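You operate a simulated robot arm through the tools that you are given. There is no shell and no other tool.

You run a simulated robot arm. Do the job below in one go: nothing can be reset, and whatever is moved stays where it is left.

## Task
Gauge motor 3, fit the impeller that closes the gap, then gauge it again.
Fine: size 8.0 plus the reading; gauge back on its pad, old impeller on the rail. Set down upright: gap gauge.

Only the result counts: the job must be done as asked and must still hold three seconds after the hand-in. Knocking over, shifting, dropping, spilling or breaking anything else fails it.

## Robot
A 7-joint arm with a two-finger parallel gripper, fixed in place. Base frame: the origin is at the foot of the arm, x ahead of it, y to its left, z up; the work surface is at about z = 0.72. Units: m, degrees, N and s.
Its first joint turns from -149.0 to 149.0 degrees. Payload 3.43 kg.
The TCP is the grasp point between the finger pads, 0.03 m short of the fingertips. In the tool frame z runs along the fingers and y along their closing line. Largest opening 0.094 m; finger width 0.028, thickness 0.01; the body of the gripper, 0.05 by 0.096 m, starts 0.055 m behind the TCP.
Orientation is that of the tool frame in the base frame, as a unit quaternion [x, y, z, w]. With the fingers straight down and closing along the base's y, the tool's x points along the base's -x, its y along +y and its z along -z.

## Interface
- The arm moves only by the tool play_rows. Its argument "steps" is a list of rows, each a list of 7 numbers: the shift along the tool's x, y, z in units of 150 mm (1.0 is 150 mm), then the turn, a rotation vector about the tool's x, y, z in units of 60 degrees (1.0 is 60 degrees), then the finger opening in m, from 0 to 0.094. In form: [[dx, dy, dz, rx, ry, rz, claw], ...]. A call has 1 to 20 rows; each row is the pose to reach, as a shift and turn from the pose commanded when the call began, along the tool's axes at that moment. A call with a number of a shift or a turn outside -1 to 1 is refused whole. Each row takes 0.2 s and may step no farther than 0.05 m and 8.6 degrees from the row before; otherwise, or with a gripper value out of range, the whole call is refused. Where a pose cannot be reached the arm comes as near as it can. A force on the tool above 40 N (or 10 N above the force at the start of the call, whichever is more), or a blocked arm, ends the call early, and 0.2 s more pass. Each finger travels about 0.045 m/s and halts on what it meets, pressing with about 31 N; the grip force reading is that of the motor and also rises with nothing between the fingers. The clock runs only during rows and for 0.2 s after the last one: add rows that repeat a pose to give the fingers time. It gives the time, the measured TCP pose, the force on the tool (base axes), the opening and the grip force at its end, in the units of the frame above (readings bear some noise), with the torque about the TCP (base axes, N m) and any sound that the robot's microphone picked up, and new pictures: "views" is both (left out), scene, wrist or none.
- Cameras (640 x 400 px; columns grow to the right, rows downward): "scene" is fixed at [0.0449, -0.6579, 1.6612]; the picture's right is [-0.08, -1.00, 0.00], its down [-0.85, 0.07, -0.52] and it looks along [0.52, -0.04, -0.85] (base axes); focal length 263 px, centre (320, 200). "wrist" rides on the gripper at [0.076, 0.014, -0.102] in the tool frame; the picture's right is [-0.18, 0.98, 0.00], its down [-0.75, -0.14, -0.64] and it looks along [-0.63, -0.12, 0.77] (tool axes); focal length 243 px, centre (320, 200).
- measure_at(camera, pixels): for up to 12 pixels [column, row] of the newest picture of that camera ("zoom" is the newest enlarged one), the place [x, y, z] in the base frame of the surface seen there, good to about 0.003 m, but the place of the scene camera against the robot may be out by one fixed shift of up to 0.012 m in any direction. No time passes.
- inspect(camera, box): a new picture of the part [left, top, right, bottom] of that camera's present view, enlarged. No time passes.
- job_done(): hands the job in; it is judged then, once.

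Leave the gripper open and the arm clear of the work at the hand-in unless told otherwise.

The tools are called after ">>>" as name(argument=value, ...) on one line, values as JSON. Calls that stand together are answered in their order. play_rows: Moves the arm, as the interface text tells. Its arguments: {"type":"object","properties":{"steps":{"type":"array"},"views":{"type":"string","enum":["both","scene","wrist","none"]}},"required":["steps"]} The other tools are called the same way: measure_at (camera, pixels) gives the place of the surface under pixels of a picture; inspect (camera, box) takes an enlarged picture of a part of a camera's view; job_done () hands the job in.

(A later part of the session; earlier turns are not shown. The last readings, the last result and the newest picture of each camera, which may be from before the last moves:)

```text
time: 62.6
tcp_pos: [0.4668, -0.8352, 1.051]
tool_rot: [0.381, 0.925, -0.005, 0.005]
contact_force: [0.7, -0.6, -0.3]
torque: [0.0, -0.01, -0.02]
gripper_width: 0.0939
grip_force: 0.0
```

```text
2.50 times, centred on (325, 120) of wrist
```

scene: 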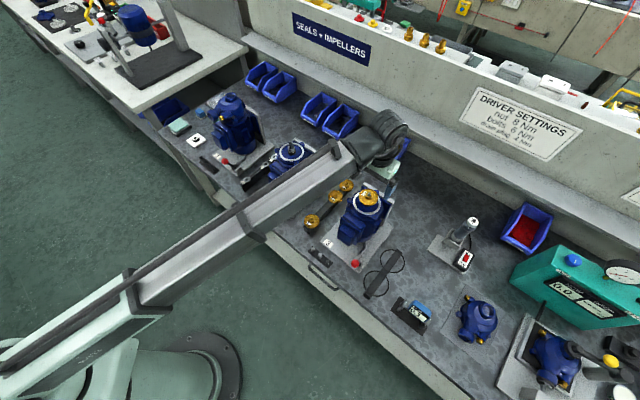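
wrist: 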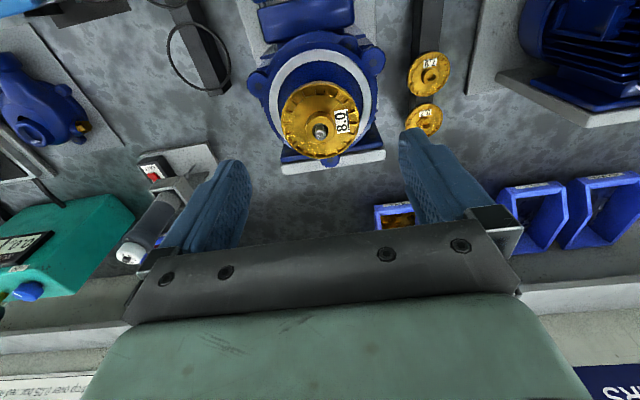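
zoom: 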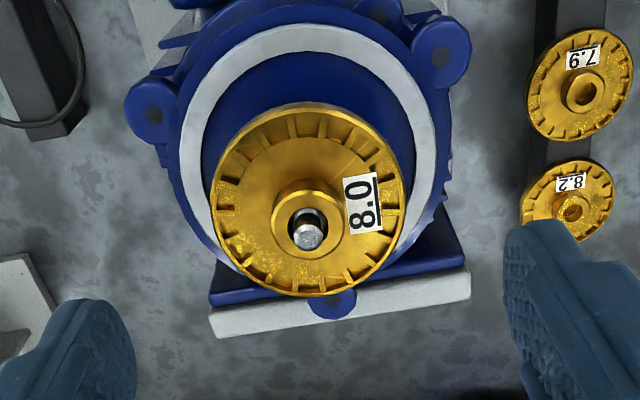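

Well centred: the shaft is at column 319. Lowering to TCP z≈0.98, fingers open, clear of the plate on both sides.

>>> play_rows(steps=[[0, 0, 0.02, 0, 0, 0, 0.094], [0, 0, 0.06, 0, 0, 0, 0.094], [0, 0, 0.12, 0, 0, 0, 0.094], [0, 0, 0.19, 0, 0, 0, 0.094], [0, 0, 0.26, 0, 0, 0, 0.094], [0, 0, 0.33, 0, 0, 0, 0.094], [0, 0, 0.39, 0, 0, 0, 0.094], [0, 0, 0.43, 0, 0, 0, 0.094], [0, 0, 0.455, 0, 0, 0, 0.094], [0, 0, 0.467, 0, 0, 0, 0.094], [0, 0, 0.467, 0, 0, 0, 0.094]])

>>> inspect(camera="wrist", box=[220, 80, 430, 240])

```text
time: 65.0
tcp_pos: [0.466, -0.8367, 0.9814]
tool_rot: [0.381, 0.924, -0.005, 0.006]
contact_force: [0.2, -0.1, -0.4]
torque: [0.02, 0.02, 0.01]
gripper_width: 0.094
grip_force: 0.2
```

scene: 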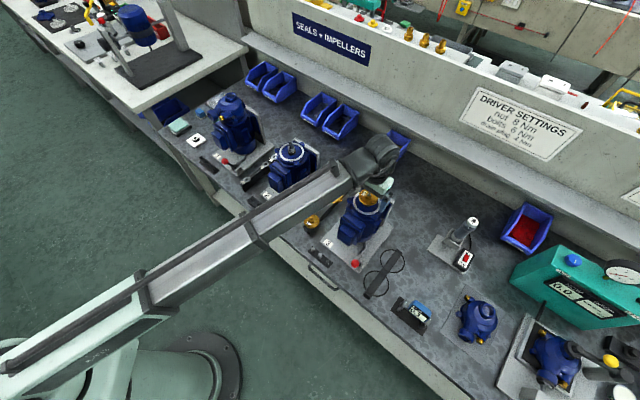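
wrist: 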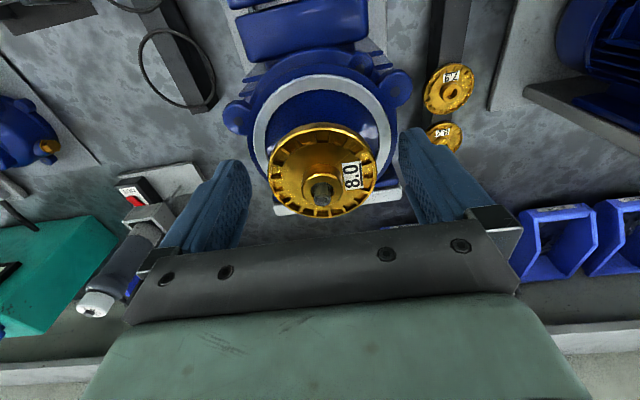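

```text
2.50 times, centred on (325, 160) of wrist
```

zoom: 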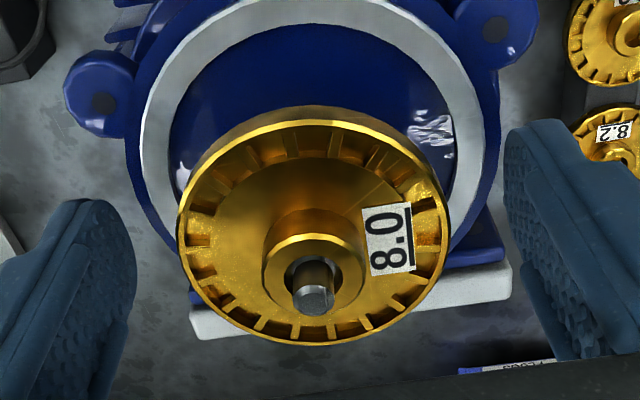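

The pads bracket the plate evenly. Closing on the old impeller.

>>> play_rows(steps=[[0, 0, 0, 0, 0, 0, 0.085], [0, 0, 0, 0, 0, 0, 0.075], [0, 0, 0, 0, 0, 0, 0.065], [0, 0, 0, 0, 0, 0, 0.06], [0, 0, 0, 0, 0, 0, 0.055], [0, 0, 0, 0, 0, 0, 0.05], [0, 0, 0, 0, 0, 0, 0.04], [0, 0, 0, 0, 0, 0, 0.03], [0, 0, 0, 0, 0, 0, 0.03]])

>>> inspect(camera="wrist", box=[220, 80, 430, 240])

```text
time: 67.0
tcp_pos: [0.4671, -0.8348, 0.9822]
tool_rot: [0.382, 0.924, -0.004, 0.004]
contact_force: [10.2, 11.8, -0.5]
torque: [0.11, -0.12, 0.02]
gripper_width: 0.059
grip_force: 30.0
```

scene: 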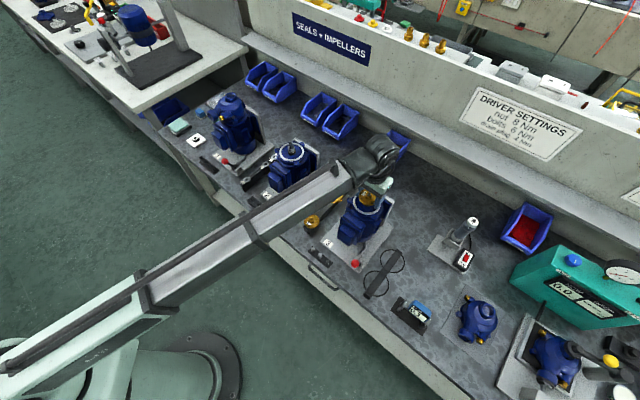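
wrist: 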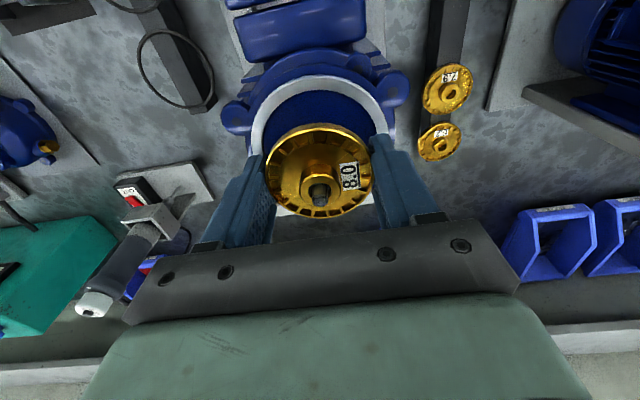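

```text
2.50 times, centred on (325, 160) of wrist
```

zoom: 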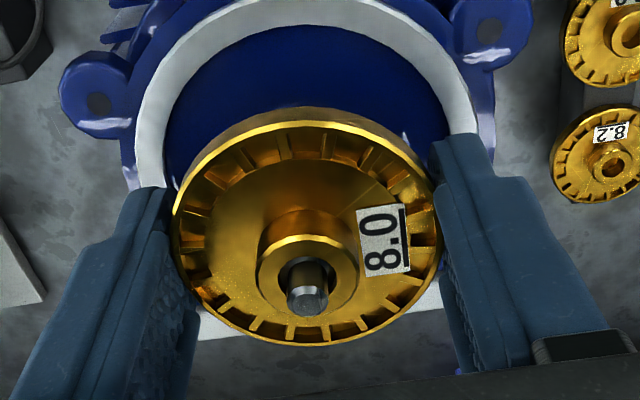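

Gripped at 59 mm with a 15 N side load toward +y of the tool: the shaft pushes back because I'm about a millimetre off. I'll ease over that way before lifting.

>>> play_rows(steps=[[0, 0.004, 0, 0, 0, 0, 0.03], [0, 0.008, 0, 0, 0, 0, 0.03], [0, 0.008, 0, 0, 0, 0, 0.03]], views="none")

```text
time: 67.8
tcp_pos: [0.4671, -0.8342, 0.9809]
tool_rot: [0.382, 0.924, -0.004, 0.005]
contact_force: [5.1, 11.1, -5.2]
torque: [0.14, -0.12, 0.11]
gripper_width: 0.059
grip_force: 30.7
```

>>> play_rows(steps=[[0, 0.006, 0, 0, 0, 0, 0.03], [0, 0.012, 0, 0, 0, 0, 0.03], [0, 0.012, 0, 0, 0, 0, 0.03]], views="none")

```text
time: 68.7
tcp_pos: [0.4676, -0.8347, 0.9813]
tool_rot: [0.383, 0.924, -0.005, 0.005]
contact_force: [-9.5, 3.8, -4.6]
torque: [0.14, -0.07, 0.23]
gripper_width: 0.0591
grip_force: 31.1
```

>>> play_rows(steps=[[0.003, -0.002, 0, 0, 0, 0, 0.03], [0.006, -0.003, 0, 0, 0, 0, 0.03], [0.006, -0.003, 0, 0, 0, 0, 0.03]], views="none")

```text
time: 69.5
tcp_pos: [0.468, -0.8342, 0.9814]
tool_rot: [0.384, 0.923, -0.006, 0.005]
contact_force: [-9.8, -6.8, -0.1]
torque: [0.01, 0.15, 0.03]
gripper_width: 0.0591
grip_force: 31.4
```

>>> play_rows(steps=[[0, -0.003, 0, 0, 0, 0, 0.03], [0, -0.006, 0, 0, 0, 0, 0.03], [0, -0.006, 0, 0, 0, 0, 0.03], [0, -0.006, 0, 0, 0, 0, 0.03]], views="none")

```text
time: 70.5
tcp_pos: [0.4675, -0.8351, 0.9818]
tool_rot: [0.381, 0.924, -0.004, 0.006]
contact_force: [-5.8, -11.0, 2.9]
torque: [-0.11, 0.15, -0.08]
gripper_width: 0.0588
grip_force: 31.2
```

>>> play_rows(steps=[[0, -0.002, 0, 0, 0, 0, 0.03], [0, -0.004, 0, 0, 0, 0, 0.03], [0, -0.004, 0, 0, 0, 0, 0.03], [0, -0.004, 0, 0, 0, 0, 0.03]], views="none")

```text
time: 71.5
tcp_pos: [0.4661, -0.835, 0.9815]
tool_rot: [0.382, 0.924, -0.005, 0.006]
contact_force: [0.5, -8.5, 6.6]
torque: [-0.1, 0.05, -0.01]
gripper_width: 0.0589
grip_force: 31.1
```

Side loads are down to a few newtons. Now I'll lift slowly and watch whether it comes free.

>>> play_rows(steps=[[0, 0, -0.01, 0, 0, 0, 0.03], [0, 0, -0.02, 0, 0, 0, 0.03], [0, 0, -0.035, 0, 0, 0, 0.03], [0, 0, -0.05, 0, 0, 0, 0.03], [0, 0, -0.05, 0, 0, 0, 0.03]], views="wrist")

>>> inspect(camera="wrist", box=[220, 80, 430, 240])

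```text
time: 72.7
tcp_pos: [0.4663, -0.8355, 0.9874]
tool_rot: [0.382, 0.924, -0.003, 0.005]
contact_force: [-0.7, -0.1, -0.9]
torque: [0.0, 0.03, -0.02]
gripper_width: 0.0591
grip_force: 31.0
```

wrist: 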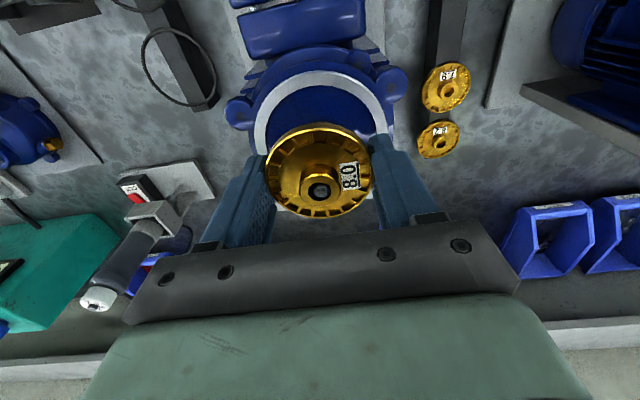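

```text
2.50 times, centred on (325, 160) of wrist
```

zoom: 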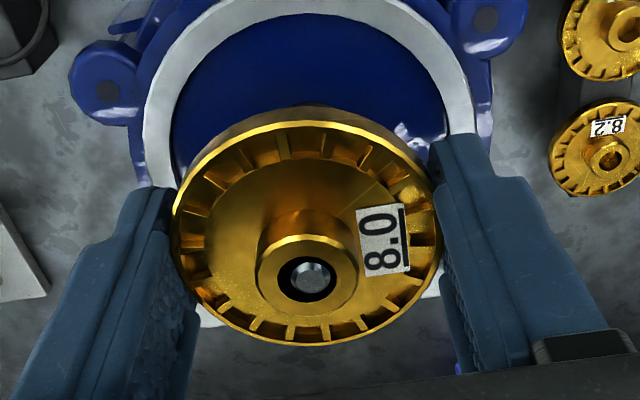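

It slides freely on the shaft now, with near-zero forces. I'll lift it clear.

>>> play_rows(steps=[[0, 0, -0.01, 0, 0, 0, 0.03], [0, 0, -0.03, 0, 0, 0, 0.03], [0, 0, -0.06, 0, 0, 0, 0.03], [0, 0, -0.1, 0, 0, 0, 0.03], [0, 0, -0.15, 0, 0, 0, 0.03], [0, 0, -0.22, 0, 0, 0, 0.03], [0, 0, -0.3, 0, 0, 0, 0.03], [0, 0, -0.38, 0, 0, 0, 0.03], [0, 0, -0.45, 0, 0, 0, 0.03], [0, 0, -0.51, 0, 0, 0, 0.03], [0, 0, -0.55, 0, 0, 0, 0.03], [0, 0, -0.57, 0, 0, 0, 0.03]])

```text
time: 75.2
tcp_pos: [0.4651, -0.8333, 1.0745]
tool_rot: [0.381, 0.924, -0.004, 0.006]
contact_force: [-0.1, 0.2, 0.4]
torque: [0.0, 0.02, 0.03]
gripper_width: 0.0299
grip_force: 0.1
```

scene: 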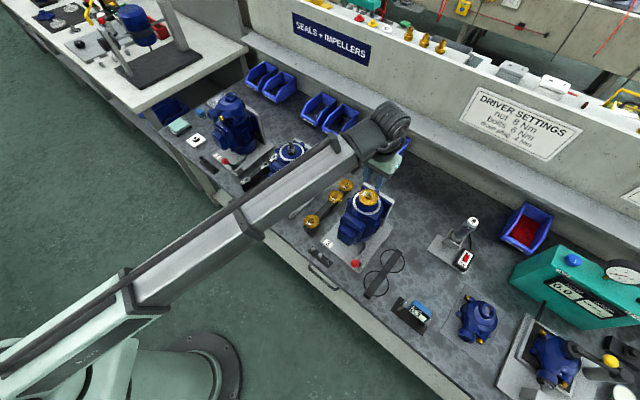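
wrist: 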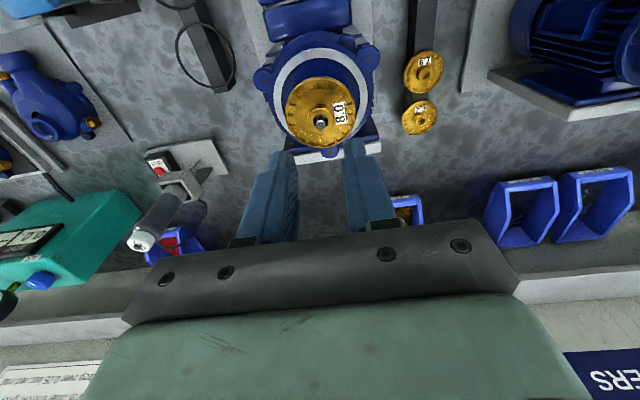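

The fingers closed to 0.030: the impeller slipped out and is still on the motor at (320, 113). I need to see how it sits now.

>>> inspect(camera="wrist", box=[250, 40, 400, 170])

>>> measure_at(camera="zoom", pixels=[[320, 240], [300, 245], [170, 210], [440, 200], [300, 115], [315, 330], [300, 205], [360, 240], [290, 75], [240, 300]])

>>> inspect(camera="scene", box=[340, 170, 400, 230])

```text
3.08 times, centred on (325, 105) of wrist
```

zoom: 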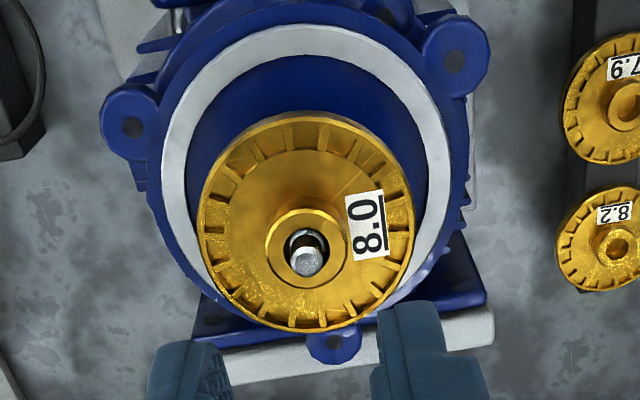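

```text
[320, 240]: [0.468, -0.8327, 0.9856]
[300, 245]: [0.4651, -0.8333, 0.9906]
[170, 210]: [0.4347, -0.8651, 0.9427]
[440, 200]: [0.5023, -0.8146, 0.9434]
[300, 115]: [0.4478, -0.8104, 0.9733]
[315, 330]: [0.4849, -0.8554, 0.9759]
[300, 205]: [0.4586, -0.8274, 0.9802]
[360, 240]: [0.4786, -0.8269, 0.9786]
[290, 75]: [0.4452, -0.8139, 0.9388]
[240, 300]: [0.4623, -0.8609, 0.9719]
```

```text
6.67 times, centred on (370, 200) of scene
```

zoom: 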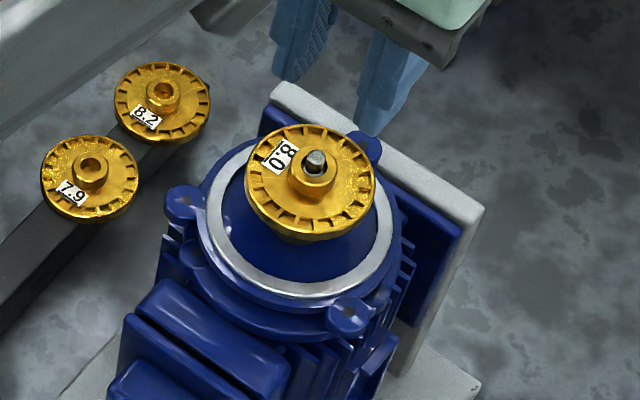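

It dropped straight back to its seat (plate at z≈0.975), apparently unharmed. The first 6 mm lifted freely, then the grip slipped. Two likely causes: my tool is tilted about 0.8° (tool z ≈ (0.008, -0.012, -1)), which binds the bore on the shaft, and I gripped the rim low on the pads. I'll open, square the tool to vertical and average the position.

>>> play_rows(steps=[[0, 0, -0.01, 0, 0, 0, 0.04], [0, 0, -0.02, -0.001, 0.004, 0, 0.06], [0, 0, -0.02, -0.002, 0.009, 0, 0.08], [0, 0, -0.02, -0.0027, 0.0135, 0, 0.094], [0, 0, -0.02, -0.0027, 0.0135, 0, 0.094], [0, 0, -0.02, -0.0027, 0.0135, 0, 0.094]], views="none")

>>> play_rows(steps=[[0, 0, 0, 0, 0, 0, 0.094]], views="none")

>>> play_rows(steps=[[0, 0, 0, 0, 0, 0, 0.094]])

```text
time: 76.7
tcp_pos: [0.4651, -0.8338, 1.0756]
tool_rot: [0.381, 0.924, 0.0, -0.001]
contact_force: [0.4, -0.7, 1.2]
torque: [0.0, -0.03, -0.01]
gripper_width: 0.0941
grip_force: 0.1
```

```text
time: 77.0
tcp_pos: [0.4658, -0.8341, 1.0779]
tool_rot: [0.382, 0.924, 0.001, -0.001]
contact_force: [0.2, -0.1, -0.7]
torque: [0.01, -0.01, 0.0]
gripper_width: 0.094
grip_force: 0.0
```

```text
time: 77.5
tcp_pos: [0.4649, -0.8333, 1.0762]
tool_rot: [0.383, 0.924, 0.001, -0.001]
contact_force: [-1.0, 0.4, -0.5]
torque: [0.01, -0.02, 0.01]
gripper_width: 0.094
grip_force: 0.1
```

scene: 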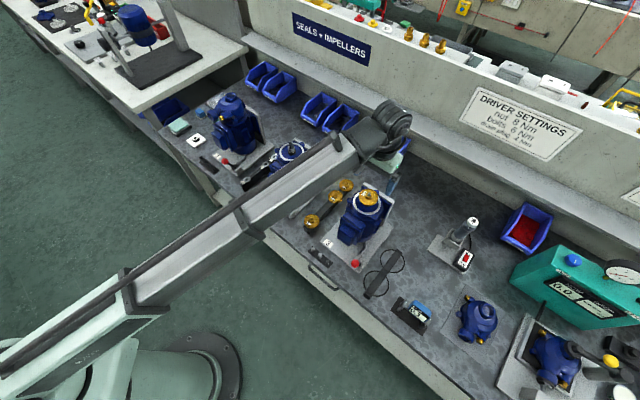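
wrist: 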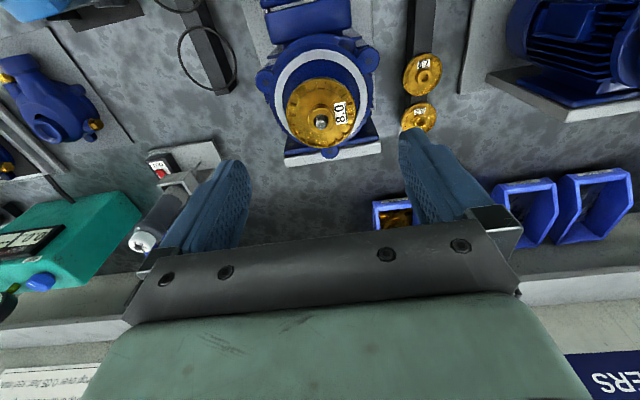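

The tool is now vertical within 0.1°. I'll go back down, lower than before (TCP z≈0.976, fingertips about 4 mm over the ring).

>>> play_rows(steps=[[-0.005, 0, 0.02, 0, 0, 0, 0.094], [-0.011, -0.001, 0.06, 0, 0, 0, 0.094], [-0.011, -0.001, 0.12, 0, 0, 0, 0.094], [-0.011, -0.001, 0.2, 0, 0, 0, 0.094], [-0.011, -0.001, 0.28, 0, 0, 0, 0.094], [-0.011, -0.001, 0.36, 0, 0, 0, 0.094], [-0.011, -0.001, 0.44, 0, 0, 0, 0.094], [-0.011, -0.001, 0.51, 0, 0, 0, 0.094], [-0.011, -0.001, 0.57, 0, 0, 0, 0.094], [-0.011, -0.001, 0.61, 0, 0, 0, 0.094], [-0.011, -0.001, 0.635, 0, 0, 0, 0.094], [-0.011, -0.001, 0.65, 0, 0, 0, 0.094], [-0.011, -0.001, 0.65, 0, 0, 0, 0.094]], views="none")

>>> play_rows(steps=[[0, 0, 0, 0, 0, 0, 0.094]])

>>> inspect(camera="wrist", box=[220, 80, 430, 240])

```text
time: 80.2
tcp_pos: [0.4675, -0.8348, 0.9786]
tool_rot: [0.382, 0.924, 0.0, -0.001]
contact_force: [1.1, -0.1, -0.8]
torque: [0.01, 0.01, -0.02]
gripper_width: 0.0939
grip_force: 0.1
```

```text
time: 80.7
tcp_pos: [0.467, -0.8361, 0.9794]
tool_rot: [0.382, 0.924, 0.001, -0.001]
contact_force: [-0.2, 0.0, -0.6]
torque: [-0.02, 0.01, -0.03]
gripper_width: 0.0937
grip_force: 0.0
```

scene: 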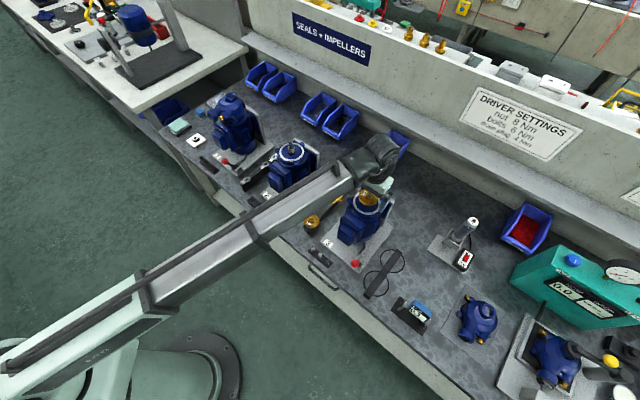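
wrist: 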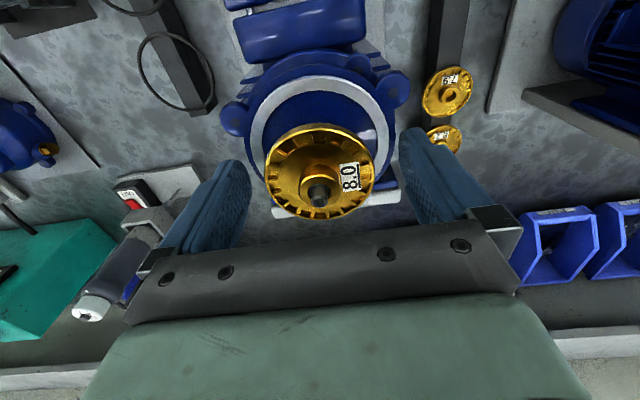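

```text
2.50 times, centred on (325, 160) of wrist
```

zoom: 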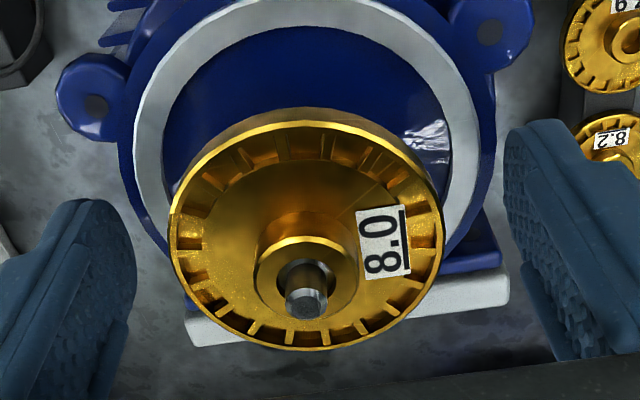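

The rim is centred along the closing line; the axis is about 1.7 mm nearer to me than the TCP. I'll trim that, drop 3 mm more and close.

>>> play_rows(steps=[[0.006, 0, 0.01, 0, 0, 0, 0.094], [0.011, 0, 0.02, 0, 0, 0, 0.094], [0.011, 0, 0.02, 0, 0, 0, 0.085], [0.011, 0, 0.02, 0, 0, 0, 0.075], [0.011, 0, 0.02, 0, 0, 0, 0.068], [0.011, 0, 0.02, 0, 0, 0, 0.063], [0.011, 0, 0.02, 0, 0, 0, 0.059], [0.011, 0, 0.02, 0, 0, 0, 0.054], [0.011, 0, 0.02, 0, 0, 0, 0.045], [0.011, 0, 0.02, 0, 0, 0, 0.02], [0.011, 0, 0.02, 0, 0, 0, 0.0], [0.011, 0, 0.02, 0, 0, 0, 0.0]], views="wrist")

>>> inspect(camera="wrist", box=[220, 80, 430, 240])

```text
time: 83.2
tcp_pos: [0.4659, -0.8339, 0.9767]
tool_rot: [0.382, 0.924, 0.0, -0.002]
contact_force: [1.1, 1.5, -0.8]
torque: [-0.02, -0.01, -0.02]
gripper_width: 0.06
grip_force: 30.7
```

wrist: 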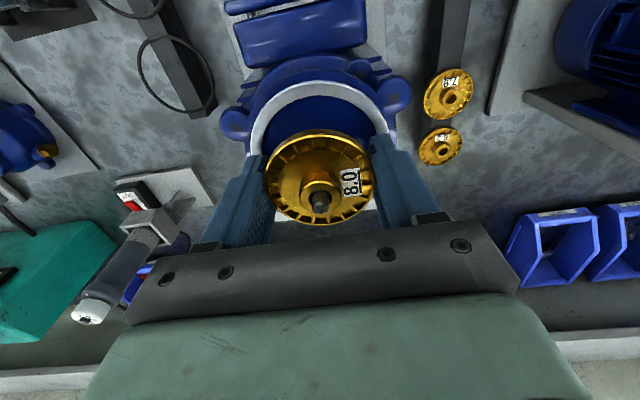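

```text
2.50 times, centred on (325, 160) of wrist
```

zoom: 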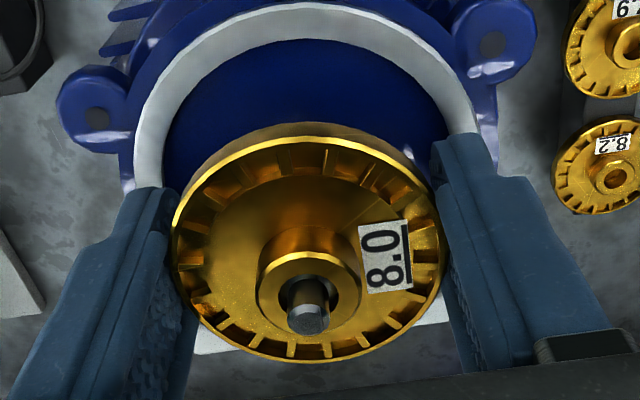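

Gripped at 60 mm with almost no side load this time. I'll lift a few millimetres and check.

>>> play_rows(steps=[[0, 0, -0.01, 0, 0, 0, 0.0], [0, 0, -0.02, 0, 0, 0, 0.0], [0, 0, -0.03, 0, 0, 0, 0.0], [0, 0, -0.04, 0, 0, 0, 0.0], [0, 0, -0.05, 0, 0, 0, 0.0], [0, 0, -0.05, 0, 0, 0, 0.0]], views="wrist")

>>> inspect(camera="wrist", box=[220, 80, 430, 240])

```text
time: 84.7
tcp_pos: [0.4659, -0.834, 0.9836]
tool_rot: [0.382, 0.924, 0.0, -0.001]
contact_force: [0.5, -0.2, -1.5]
torque: [0.0, 0.01, 0.03]
gripper_width: 0.0598
grip_force: 31.1
```

wrist: 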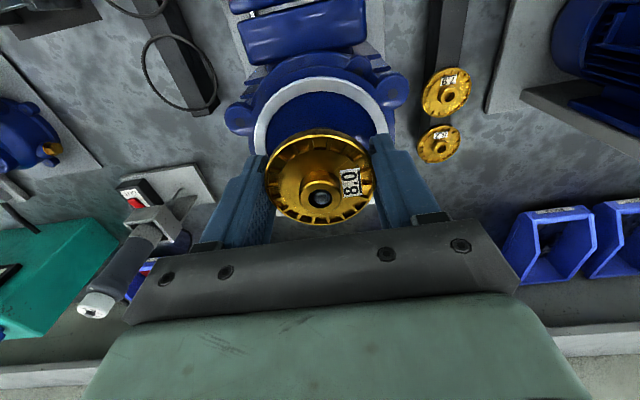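

```text
2.50 times, centred on (325, 160) of wrist
```

zoom: 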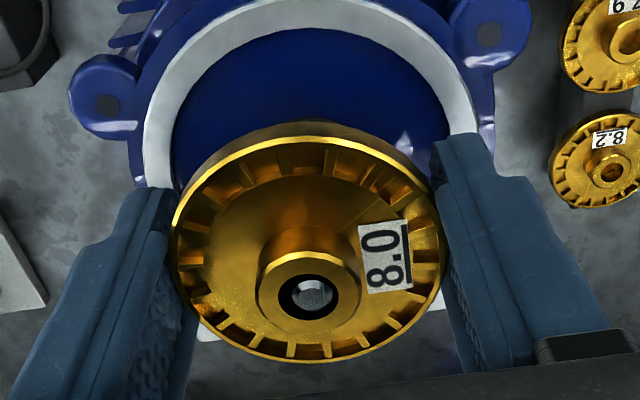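

Lifted 7 mm, width still 0.060. I'll continue in short slow lifts.

>>> play_rows(steps=[[0, 0, -0.01, 0, 0, 0, 0.0], [0, 0, -0.02, 0, 0, 0, 0.0], [0, 0, -0.03, 0, 0, 0, 0.0], [0, 0, -0.04, 0, 0, 0, 0.0], [0, 0, -0.05, 0, 0, 0, 0.0], [0, 0, -0.06, 0, 0, 0, 0.0], [0, 0, -0.06, 0, 0, 0, 0.0]], views="wrist")

>>> inspect(camera="wrist", box=[220, 80, 430, 240])

```text
time: 86.2
tcp_pos: [0.4654, -0.8338, 0.9939]
tool_rot: [0.382, 0.924, 0.0, -0.001]
contact_force: [0.2, 0.6, -1.6]
torque: [0.0, -0.06, 0.01]
gripper_width: 0.0598
grip_force: 31.1
```

wrist: 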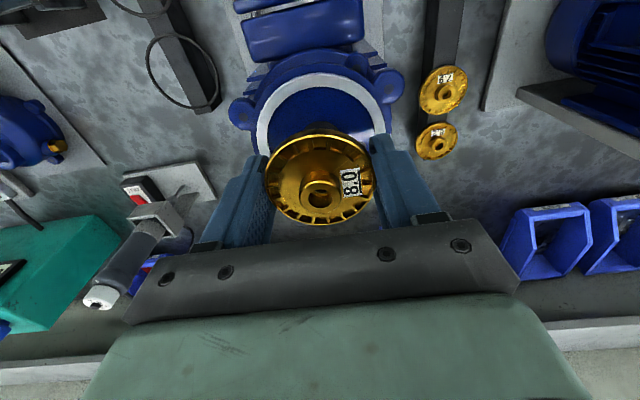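

```text
2.50 times, centred on (325, 160) of wrist
```

zoom: 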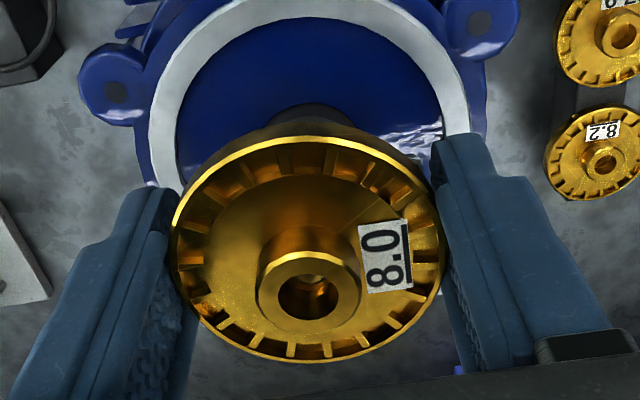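

17 mm up and still firm. Continuing.

>>> play_rows(steps=[[0, 0, -0.01, 0, 0, 0, 0.0], [0, 0, -0.025, 0, 0, 0, 0.0], [0, 0, -0.04, 0, 0, 0, 0.0], [0, 0, -0.055, 0, 0, 0, 0.0], [0, 0, -0.075, 0, 0, 0, 0.0], [0, 0, -0.1, 0, 0, 0, 0.0], [0, 0, -0.13, 0, 0, 0, 0.0], [0, 0, -0.16, 0, 0, 0, 0.0], [0, 0, -0.19, 0, 0, 0, 0.0], [0, 0, -0.21, 0, 0, 0, 0.0], [0, 0, -0.22, 0, 0, 0, 0.0], [0, 0, -0.22, 0, 0, 0, 0.0]])

>>> inspect(camera="wrist", box=[220, 60, 430, 240])

```text
time: 88.8
tcp_pos: [0.4655, -0.8334, 1.0261]
tool_rot: [0.382, 0.924, -0.001, -0.002]
contact_force: [0.4, 0.0, -1.7]
torque: [-0.02, -0.01, 0.03]
gripper_width: 0.06
grip_force: 31.4
```

scene: 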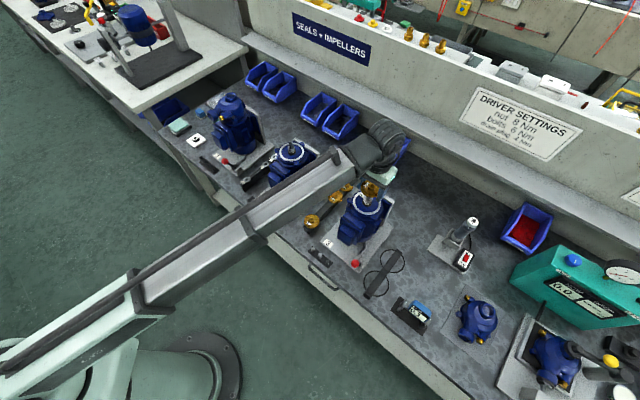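
wrist: 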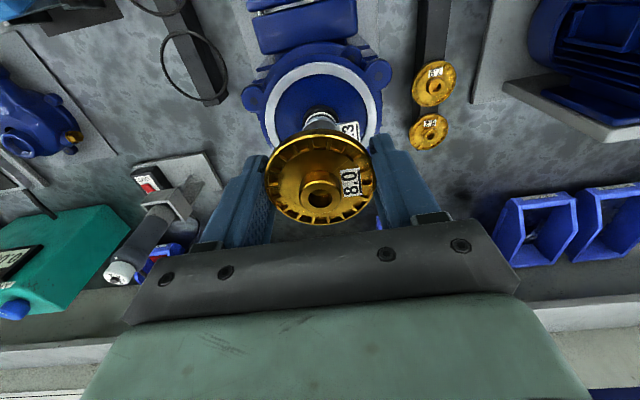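

```text
2.22 times, centred on (325, 150) of wrist
```

zoom: 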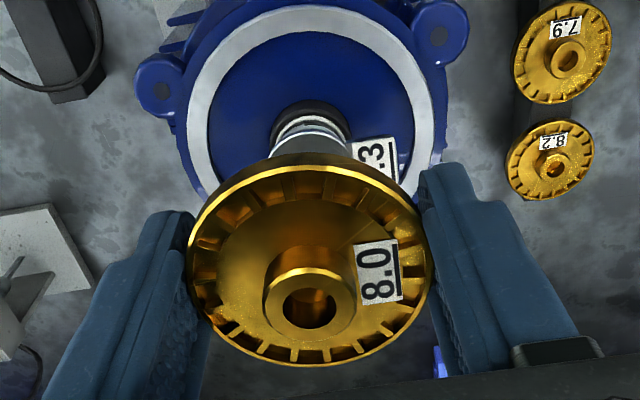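

The old impeller is off (a spacer labelled "..3" stays on the shaft beneath, as it should). I'll raise it further before moving sideways to the rail.

>>> play_rows(steps=[[0, 0, -0.02, 0, 0, 0, 0.0], [0, 0, -0.06, 0, 0, 0, 0.0], [0, 0, -0.12, 0, 0, 0, 0.0], [0, 0, -0.2, 0, 0, 0, 0.0], [0, 0, -0.28, 0, 0, 0, 0.0], [0, 0, -0.35, 0, 0, 0, 0.0], [0, 0, -0.4, 0, 0, 0, 0.0], [0, 0, -0.43, 0, 0, 0, 0.0], [0, 0, -0.44, 0, 0, 0, 0.0]])

>>> inspect(camera="wrist", box=[260, 40, 400, 140])

>>> inspect(camera="scene", box=[340, 150, 410, 230])

```text
time: 90.8
tcp_pos: [0.4667, -0.8336, 1.0924]
tool_rot: [0.383, 0.924, 0.0, -0.001]
contact_force: [0.4, -0.9, -1.2]
torque: [-0.03, -0.04, 0.01]
gripper_width: 0.0596
grip_force: 30.8
```

scene: 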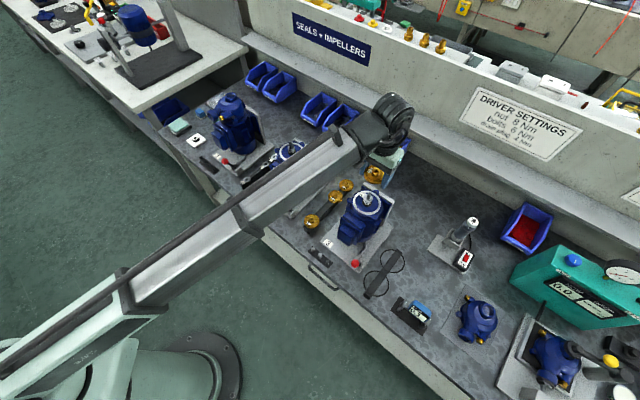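
wrist: 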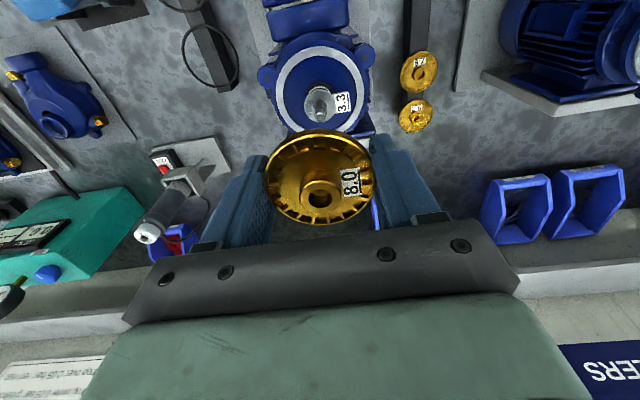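

```text
4.00 times, centred on (330, 90) of wrist
```

zoom: 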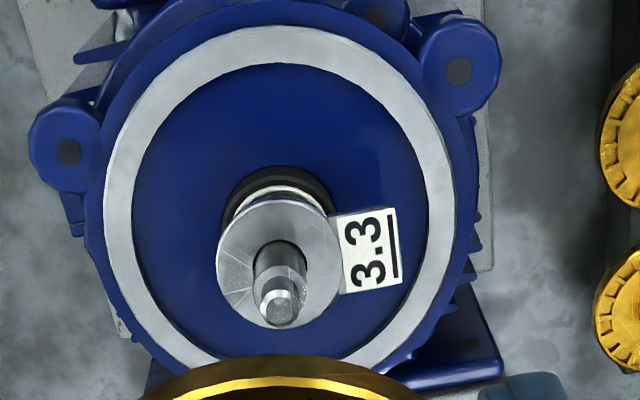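

```text
5.00 times, centred on (375, 190) of scene
```

zoom: 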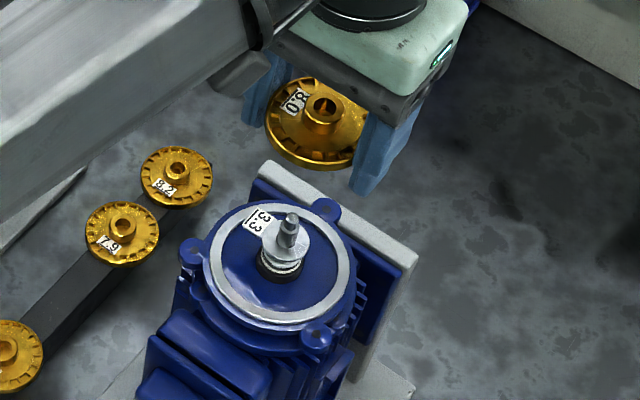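

The shaft is bare now except for its 3.3 spacer. I'll measure the shaft tip for the later fit, then carry the old impeller over the rail's empty place.

>>> measure_at(camera="wrist", pixels=[[319, 113], [320, 115], [320, 105], [317, 100], [319, 50], [283, 85], [358, 75], [321, 88]])

>>> play_rows(steps=[[0.004, 0.02, 0, 0, 0, 0, 0.0], [0.012, 0.06, 0, 0, 0, 0, 0.0], [0.025, 0.13, 0, 0, 0, 0, 0.0], [0.044, 0.23, 0, 0, 0, 0, 0.0], [0.067, 0.35, 0, 0, 0, 0, 0.0], [0.09, 0.47, 0, 0, 0, 0, 0.0], [0.113, 0.59, 0, 0, 0, 0, 0.0], [0.136, 0.71, 0, 0, 0, 0, 0.0], [0.158, 0.82, 0, 0, 0, 0, 0.0], [0.173, 0.9, 0, 0, 0, 0, 0.0], [0.185, 0.96, 0, 0, 0, 0, 0.0], [0.19, 0.99, 0, 0, 0, 0, 0.0], [0.192, 1.0, 0, 0, 0, 0, 0.0]])

```text
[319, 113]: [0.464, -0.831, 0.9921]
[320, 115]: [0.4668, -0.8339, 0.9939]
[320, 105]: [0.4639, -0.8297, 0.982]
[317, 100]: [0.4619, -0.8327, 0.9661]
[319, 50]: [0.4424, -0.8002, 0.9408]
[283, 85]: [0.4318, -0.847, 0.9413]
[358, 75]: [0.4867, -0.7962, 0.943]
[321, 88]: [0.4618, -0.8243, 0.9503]
```

```text
time: 93.7
tcp_pos: [0.5524, -0.7055, 1.0909]
tool_rot: [0.382, 0.924, 0.0, -0.001]
contact_force: [0.3, -0.6, -2.1]
torque: [-0.01, -0.05, 0.0]
gripper_width: 0.0598
grip_force: 30.6
```

scene: 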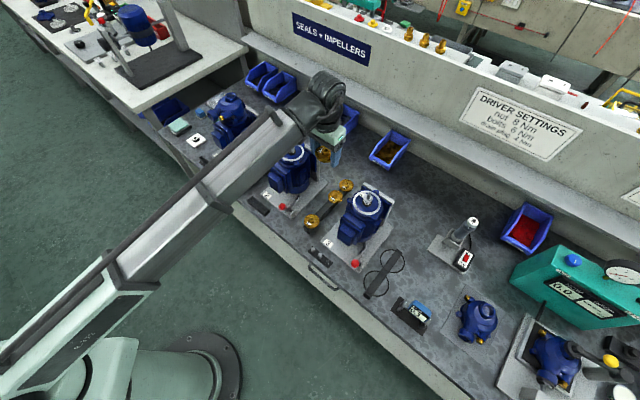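
wrist: 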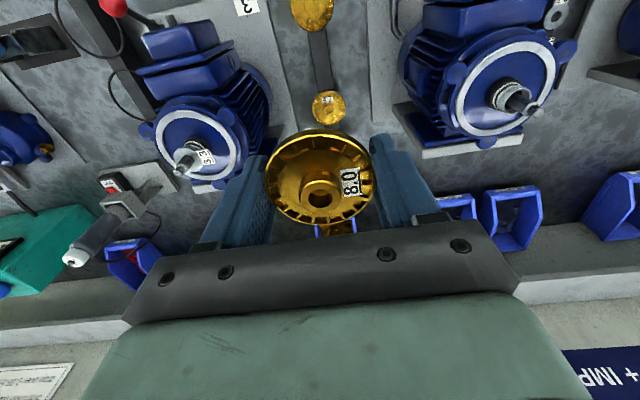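

The old impeller hangs above the rail. The rail shows between 8.1 at (312, 12) and 7.9 at (329, 105). I'll zoom and measure the rail edges at the empty place.

>>> inspect(camera="wrist", box=[270, 0, 370, 130])

>>> measure_at(camera="zoom", pixels=[[295, 150], [310, 150], [340, 150], [355, 150], [300, 200], [350, 200], [325, 175], [350, 315], [300, 30], [340, 280], [355, 360], [290, 80]])

```text
3.08 times, centred on (320, 65) of wrist
```

zoom: 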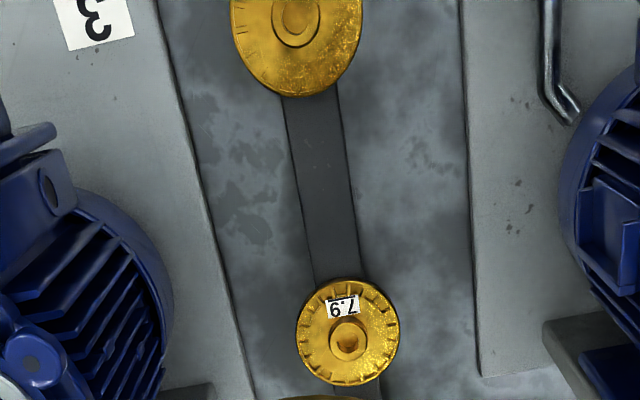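

```text
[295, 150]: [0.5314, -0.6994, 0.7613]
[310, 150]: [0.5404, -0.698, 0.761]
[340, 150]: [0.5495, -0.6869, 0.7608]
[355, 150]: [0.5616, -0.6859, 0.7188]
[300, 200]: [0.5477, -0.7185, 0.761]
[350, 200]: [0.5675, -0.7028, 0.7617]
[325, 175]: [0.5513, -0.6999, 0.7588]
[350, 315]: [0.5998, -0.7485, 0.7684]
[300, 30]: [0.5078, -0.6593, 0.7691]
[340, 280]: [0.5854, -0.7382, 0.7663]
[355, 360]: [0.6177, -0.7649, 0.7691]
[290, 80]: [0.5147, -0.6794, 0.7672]
```

The rail's centreline and the empty place come out at (0.5526, -0.7046), within a millimetre of the current TCP. The plate should touch the rail at TCP z≈0.77. Descending in stages.

>>> play_rows(steps=[[0, 0.004, 0.02, 0, 0, 0, 0.0], [0, 0.004, 0.06, 0, 0, 0, 0.0], [0, 0.004, 0.13, 0, 0, 0, 0.0], [0, 0.004, 0.22, 0, 0, 0, 0.0], [0, 0.004, 0.33, 0, 0, 0, 0.0], [0, 0.004, 0.45, 0, 0, 0, 0.0], [0, 0.004, 0.57, 0, 0, 0, 0.0], [0, 0.004, 0.68, 0, 0, 0, 0.0], [0, 0.004, 0.78, 0, 0, 0, 0.0], [0, 0.004, 0.87, 0, 0, 0, 0.0], [0, 0.004, 0.94, 0, 0, 0, 0.0], [0, 0.004, 0.98, 0, 0, 0, 0.0], [0, 0.004, 1.0, 0, 0, 0, 0.0]])

```text
time: 96.5
tcp_pos: [0.5516, -0.708, 0.9416]
tool_rot: [0.381, 0.924, 0.001, -0.001]
contact_force: [-0.1, -0.4, 0.3]
torque: [-0.05, -0.04, 0.01]
gripper_width: 0.0599
grip_force: 31.1
```

scene: 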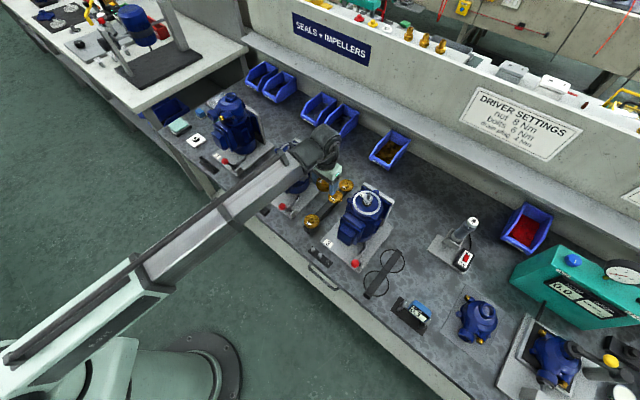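
wrist: 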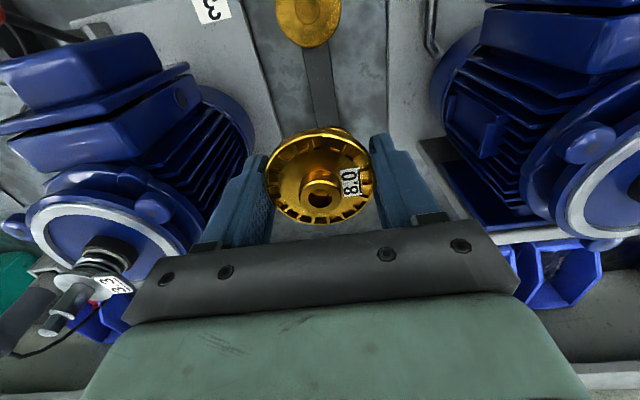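

Clear on both sides. Continuing down to about z=0.81.

>>> play_rows(steps=[[0, 0, 0.02, 0, 0, 0, 0.0], [0, 0, 0.06, 0, 0, 0, 0.0], [0, 0, 0.13, 0, 0, 0, 0.0], [0, 0, 0.22, 0, 0, 0, 0.0], [0, 0, 0.33, 0, 0, 0, 0.0], [0, 0, 0.44, 0, 0, 0, 0.0], [0, 0, 0.54, 0, 0, 0, 0.0], [0, 0, 0.63, 0, 0, 0, 0.0], [0, 0, 0.71, 0, 0, 0, 0.0], [0, 0, 0.77, 0, 0, 0, 0.0], [0, 0, 0.82, 0, 0, 0, 0.0], [0, 0, 0.85, 0, 0, 0, 0.0], [0, 0, 0.86, 0, 0, 0, 0.0], [0, 0, 0.86, 0, 0, 0, 0.0]])

>>> inspect(camera="wrist", box=[220, 40, 430, 240])

>>> inspect(camera="scene", box=[270, 150, 370, 240])

```text
time: 99.5
tcp_pos: [0.5504, -0.7057, 0.8127]
tool_rot: [0.382, 0.924, 0.0, -0.001]
contact_force: [-0.2, 0.3, -1.7]
torque: [0.01, 0.01, 0.0]
gripper_width: 0.06
grip_force: 31.4
```

scene: 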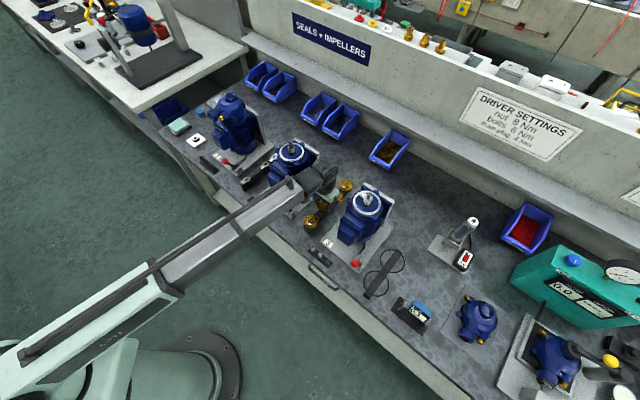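
wrist: 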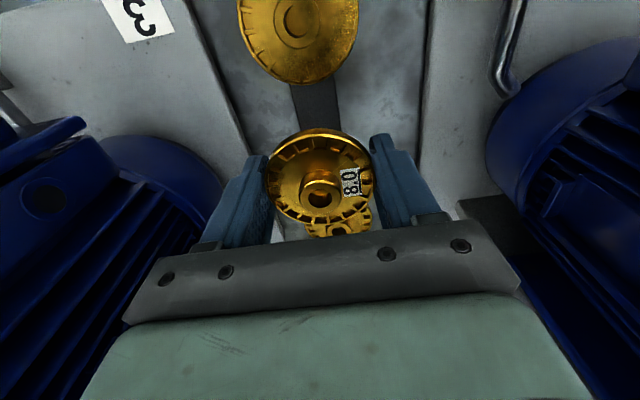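

```text
2.00 times, centred on (325, 140) of wrist
```

zoom: 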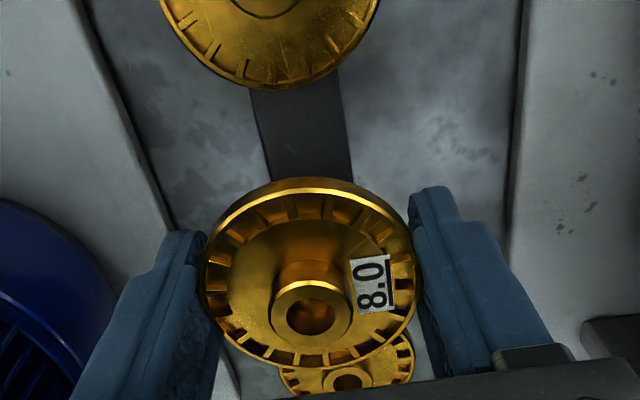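

```text
4.44 times, centred on (320, 195) of scene
```

zoom: 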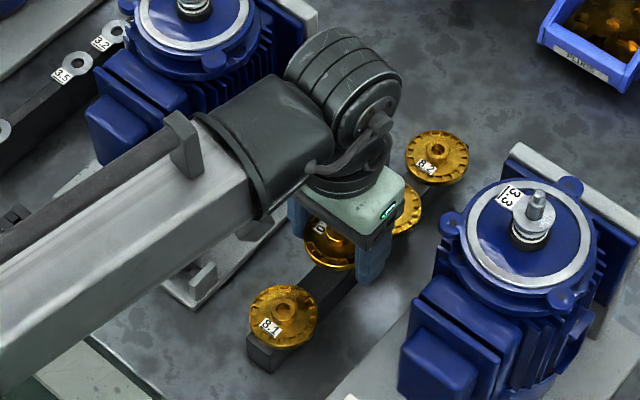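

Measuring the rail right in front of the held impeller, and the neighbouring discs, to confirm centring.

>>> measure_at(camera="zoom", pixels=[[255, 110], [262, 150], [340, 110], [348, 150], [300, 140], [270, 85], [320, 385], [300, 375], [400, 350], [207, 300], [413, 280], [310, 190]])

```text
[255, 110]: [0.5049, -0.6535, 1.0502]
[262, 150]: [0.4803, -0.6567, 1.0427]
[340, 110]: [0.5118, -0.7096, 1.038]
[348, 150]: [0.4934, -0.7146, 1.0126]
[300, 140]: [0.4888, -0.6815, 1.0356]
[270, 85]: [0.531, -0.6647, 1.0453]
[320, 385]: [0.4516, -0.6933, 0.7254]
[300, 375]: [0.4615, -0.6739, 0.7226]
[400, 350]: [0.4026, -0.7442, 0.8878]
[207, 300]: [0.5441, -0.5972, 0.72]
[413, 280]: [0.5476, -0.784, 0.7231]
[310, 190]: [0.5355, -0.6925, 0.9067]
```

That was taken from the scene zoom by mistake; I'll repeat it with wrist pixels.

>>> measure_at(camera="wrist", pixels=[[294, 100], [297, 115], [334, 100], [338, 115], [315, 105], [300, 81], [337, 230], [320, 228], [366, 215], [269, 190], [371, 180], [320, 134]])

```text
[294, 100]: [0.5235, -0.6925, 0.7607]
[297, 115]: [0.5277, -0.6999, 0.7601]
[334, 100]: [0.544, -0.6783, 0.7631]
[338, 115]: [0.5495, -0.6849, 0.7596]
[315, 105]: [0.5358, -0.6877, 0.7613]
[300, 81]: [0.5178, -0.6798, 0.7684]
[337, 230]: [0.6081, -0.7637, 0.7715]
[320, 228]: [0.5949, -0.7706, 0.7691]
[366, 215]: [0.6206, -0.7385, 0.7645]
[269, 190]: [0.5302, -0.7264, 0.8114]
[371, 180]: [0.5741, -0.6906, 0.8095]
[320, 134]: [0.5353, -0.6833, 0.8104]
```

The held impeller is centred between its neighbours (about 15 mm gaps) and 2 mm off the rail's centre. I'll trim that and lower to a few millimetres above the rail.

>>> play_rows(steps=[[0, 0.006, 0.02, 0, 0, 0, 0.0], [0, 0.013, 0.05, 0, 0, 0, 0.0], [0, 0.013, 0.09, 0, 0, 0, 0.0], [0, 0.013, 0.14, 0, 0, 0, 0.0], [0, 0.013, 0.18, 0, 0, 0, 0.0], [0, 0.013, 0.21, 0, 0, 0, 0.0], [0, 0.013, 0.23, 0, 0, 0, 0.0], [0, 0.013, 0.24, 0, 0, 0, 0.0], [0, 0.013, 0.24, 0, 0, 0, 0.0]], views="none")

>>> play_rows(steps=[[0, 0, 0.007, 0, 0, 0, 0.0], [0, 0, 0.014, 0, 0, 0, 0.0], [0, 0, 0.014, 0, 0, 0, 0.0]], views="none")

```text
time: 101.5
tcp_pos: [0.5529, -0.7056, 0.7767]
tool_rot: [0.382, 0.924, 0.0, -0.001]
contact_force: [0.6, 0.5, -0.6]
torque: [0.0, 0.0, 0.01]
gripper_width: 0.0598
grip_force: 31.0
```

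```text
time: 102.2
tcp_pos: [0.5529, -0.7053, 0.7735]
tool_rot: [0.382, 0.924, 0.0, -0.001]
contact_force: [-0.6, 0.0, -1.4]
torque: [0.0, 0.0, 0.01]
gripper_width: 0.0598
grip_force: 30.6
```

>>> play_rows(steps=[[0, 0, 0.007, 0, 0, 0, 0.0], [0, 0, 0.012, 0, 0, 0, 0.0], [0, 0, 0.012, 0, 0, 0, 0.0]], views="none")

>>> inspect(camera="scene", box=[290, 170, 360, 240])

```text
time: 103.0
tcp_pos: [0.5524, -0.7051, 0.7727]
tool_rot: [0.382, 0.924, 0.0, -0.001]
contact_force: [-1.4, 0.2, -1.8]
torque: [0.0, 0.03, -0.01]
gripper_width: 0.0597
grip_force: 31.2
```

```text
5.71 times, centred on (325, 205) of scene
```

zoom: 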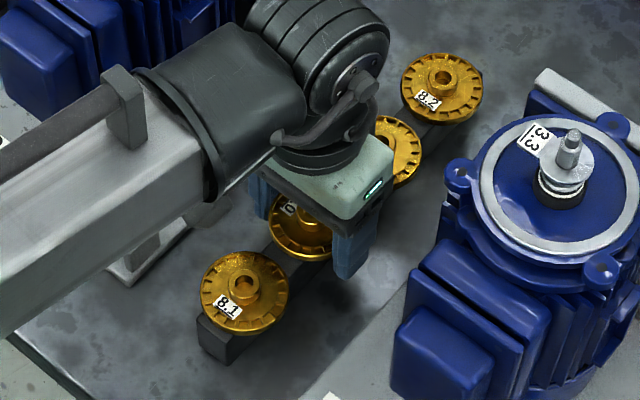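

Not touching yet. Another 1 to 2 mm.

>>> play_rows(steps=[[0, 0, 0.006, 0, 0, 0, 0.0], [0, 0, 0.012, 0, 0, 0, 0.0], [0, 0, 0.012, 0, 0, 0, 0.0]], views="none")

```text
time: 103.8
tcp_pos: [0.5519, -0.7044, 0.7711]
tool_rot: [0.382, 0.924, 0.001, -0.001]
contact_force: [1.3, -1.1, -0.7]
torque: [0.02, 0.01, 0.01]
gripper_width: 0.0597
grip_force: 30.7
```

>>> play_rows(steps=[[0, 0, 0.006, 0, 0, 0, 0.0], [0, 0, 0.012, 0, 0, 0, 0.0], [0, 0, 0.012, 0, 0, 0, 0.0]], views="none")

```text
time: 104.7
tcp_pos: [0.5529, -0.7044, 0.7696]
tool_rot: [0.382, 0.924, 0.001, 0.0]
contact_force: [0.0, 1.5, 4.2]
torque: [0.13, 0.04, -0.03]
gripper_width: 0.0596
grip_force: 31.3
```

Contact at +4 N: the plate rests on the rail. Before opening, I'll check that the motor base plates on either side aren't in the way of the fingers.

>>> play_rows(steps=[[0, 0, 0, 0, 0, 0, 0.0]])

>>> measure_at(camera="wrist", pixels=[[235, 120], [225, 140], [200, 60], [245, 150], [415, 150], [430, 100], [425, 180], [150, 60], [500, 100], [240, 90], [418, 60], [260, 120]])

```text
time: 105.0
tcp_pos: [0.5525, -0.7054, 0.7688]
tool_rot: [0.381, 0.925, 0.0, 0.001]
contact_force: [0.3, 0.3, 5.1]
torque: [0.1, 0.02, 0.0]
gripper_width: 0.0597
grip_force: 30.6
```

scene: 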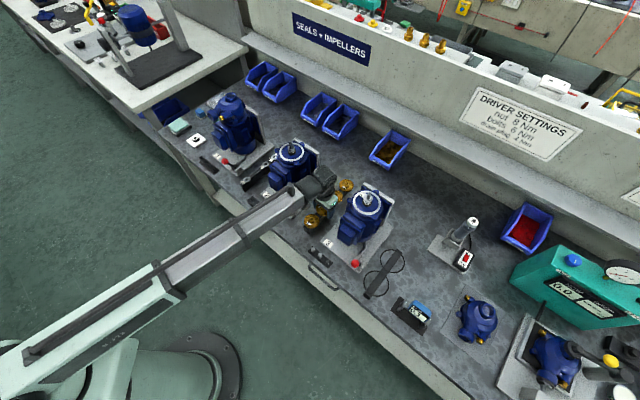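
wrist: 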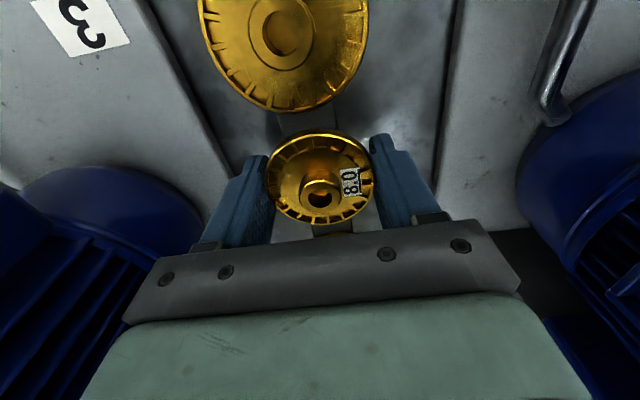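

```text
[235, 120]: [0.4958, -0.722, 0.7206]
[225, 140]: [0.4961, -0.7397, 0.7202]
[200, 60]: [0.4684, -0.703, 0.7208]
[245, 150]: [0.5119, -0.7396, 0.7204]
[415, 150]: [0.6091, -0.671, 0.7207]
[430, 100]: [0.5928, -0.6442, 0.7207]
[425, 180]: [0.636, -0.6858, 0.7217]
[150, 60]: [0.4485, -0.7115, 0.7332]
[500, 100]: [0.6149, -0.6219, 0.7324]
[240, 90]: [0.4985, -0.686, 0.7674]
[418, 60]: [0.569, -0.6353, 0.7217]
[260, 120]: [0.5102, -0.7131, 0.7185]
```

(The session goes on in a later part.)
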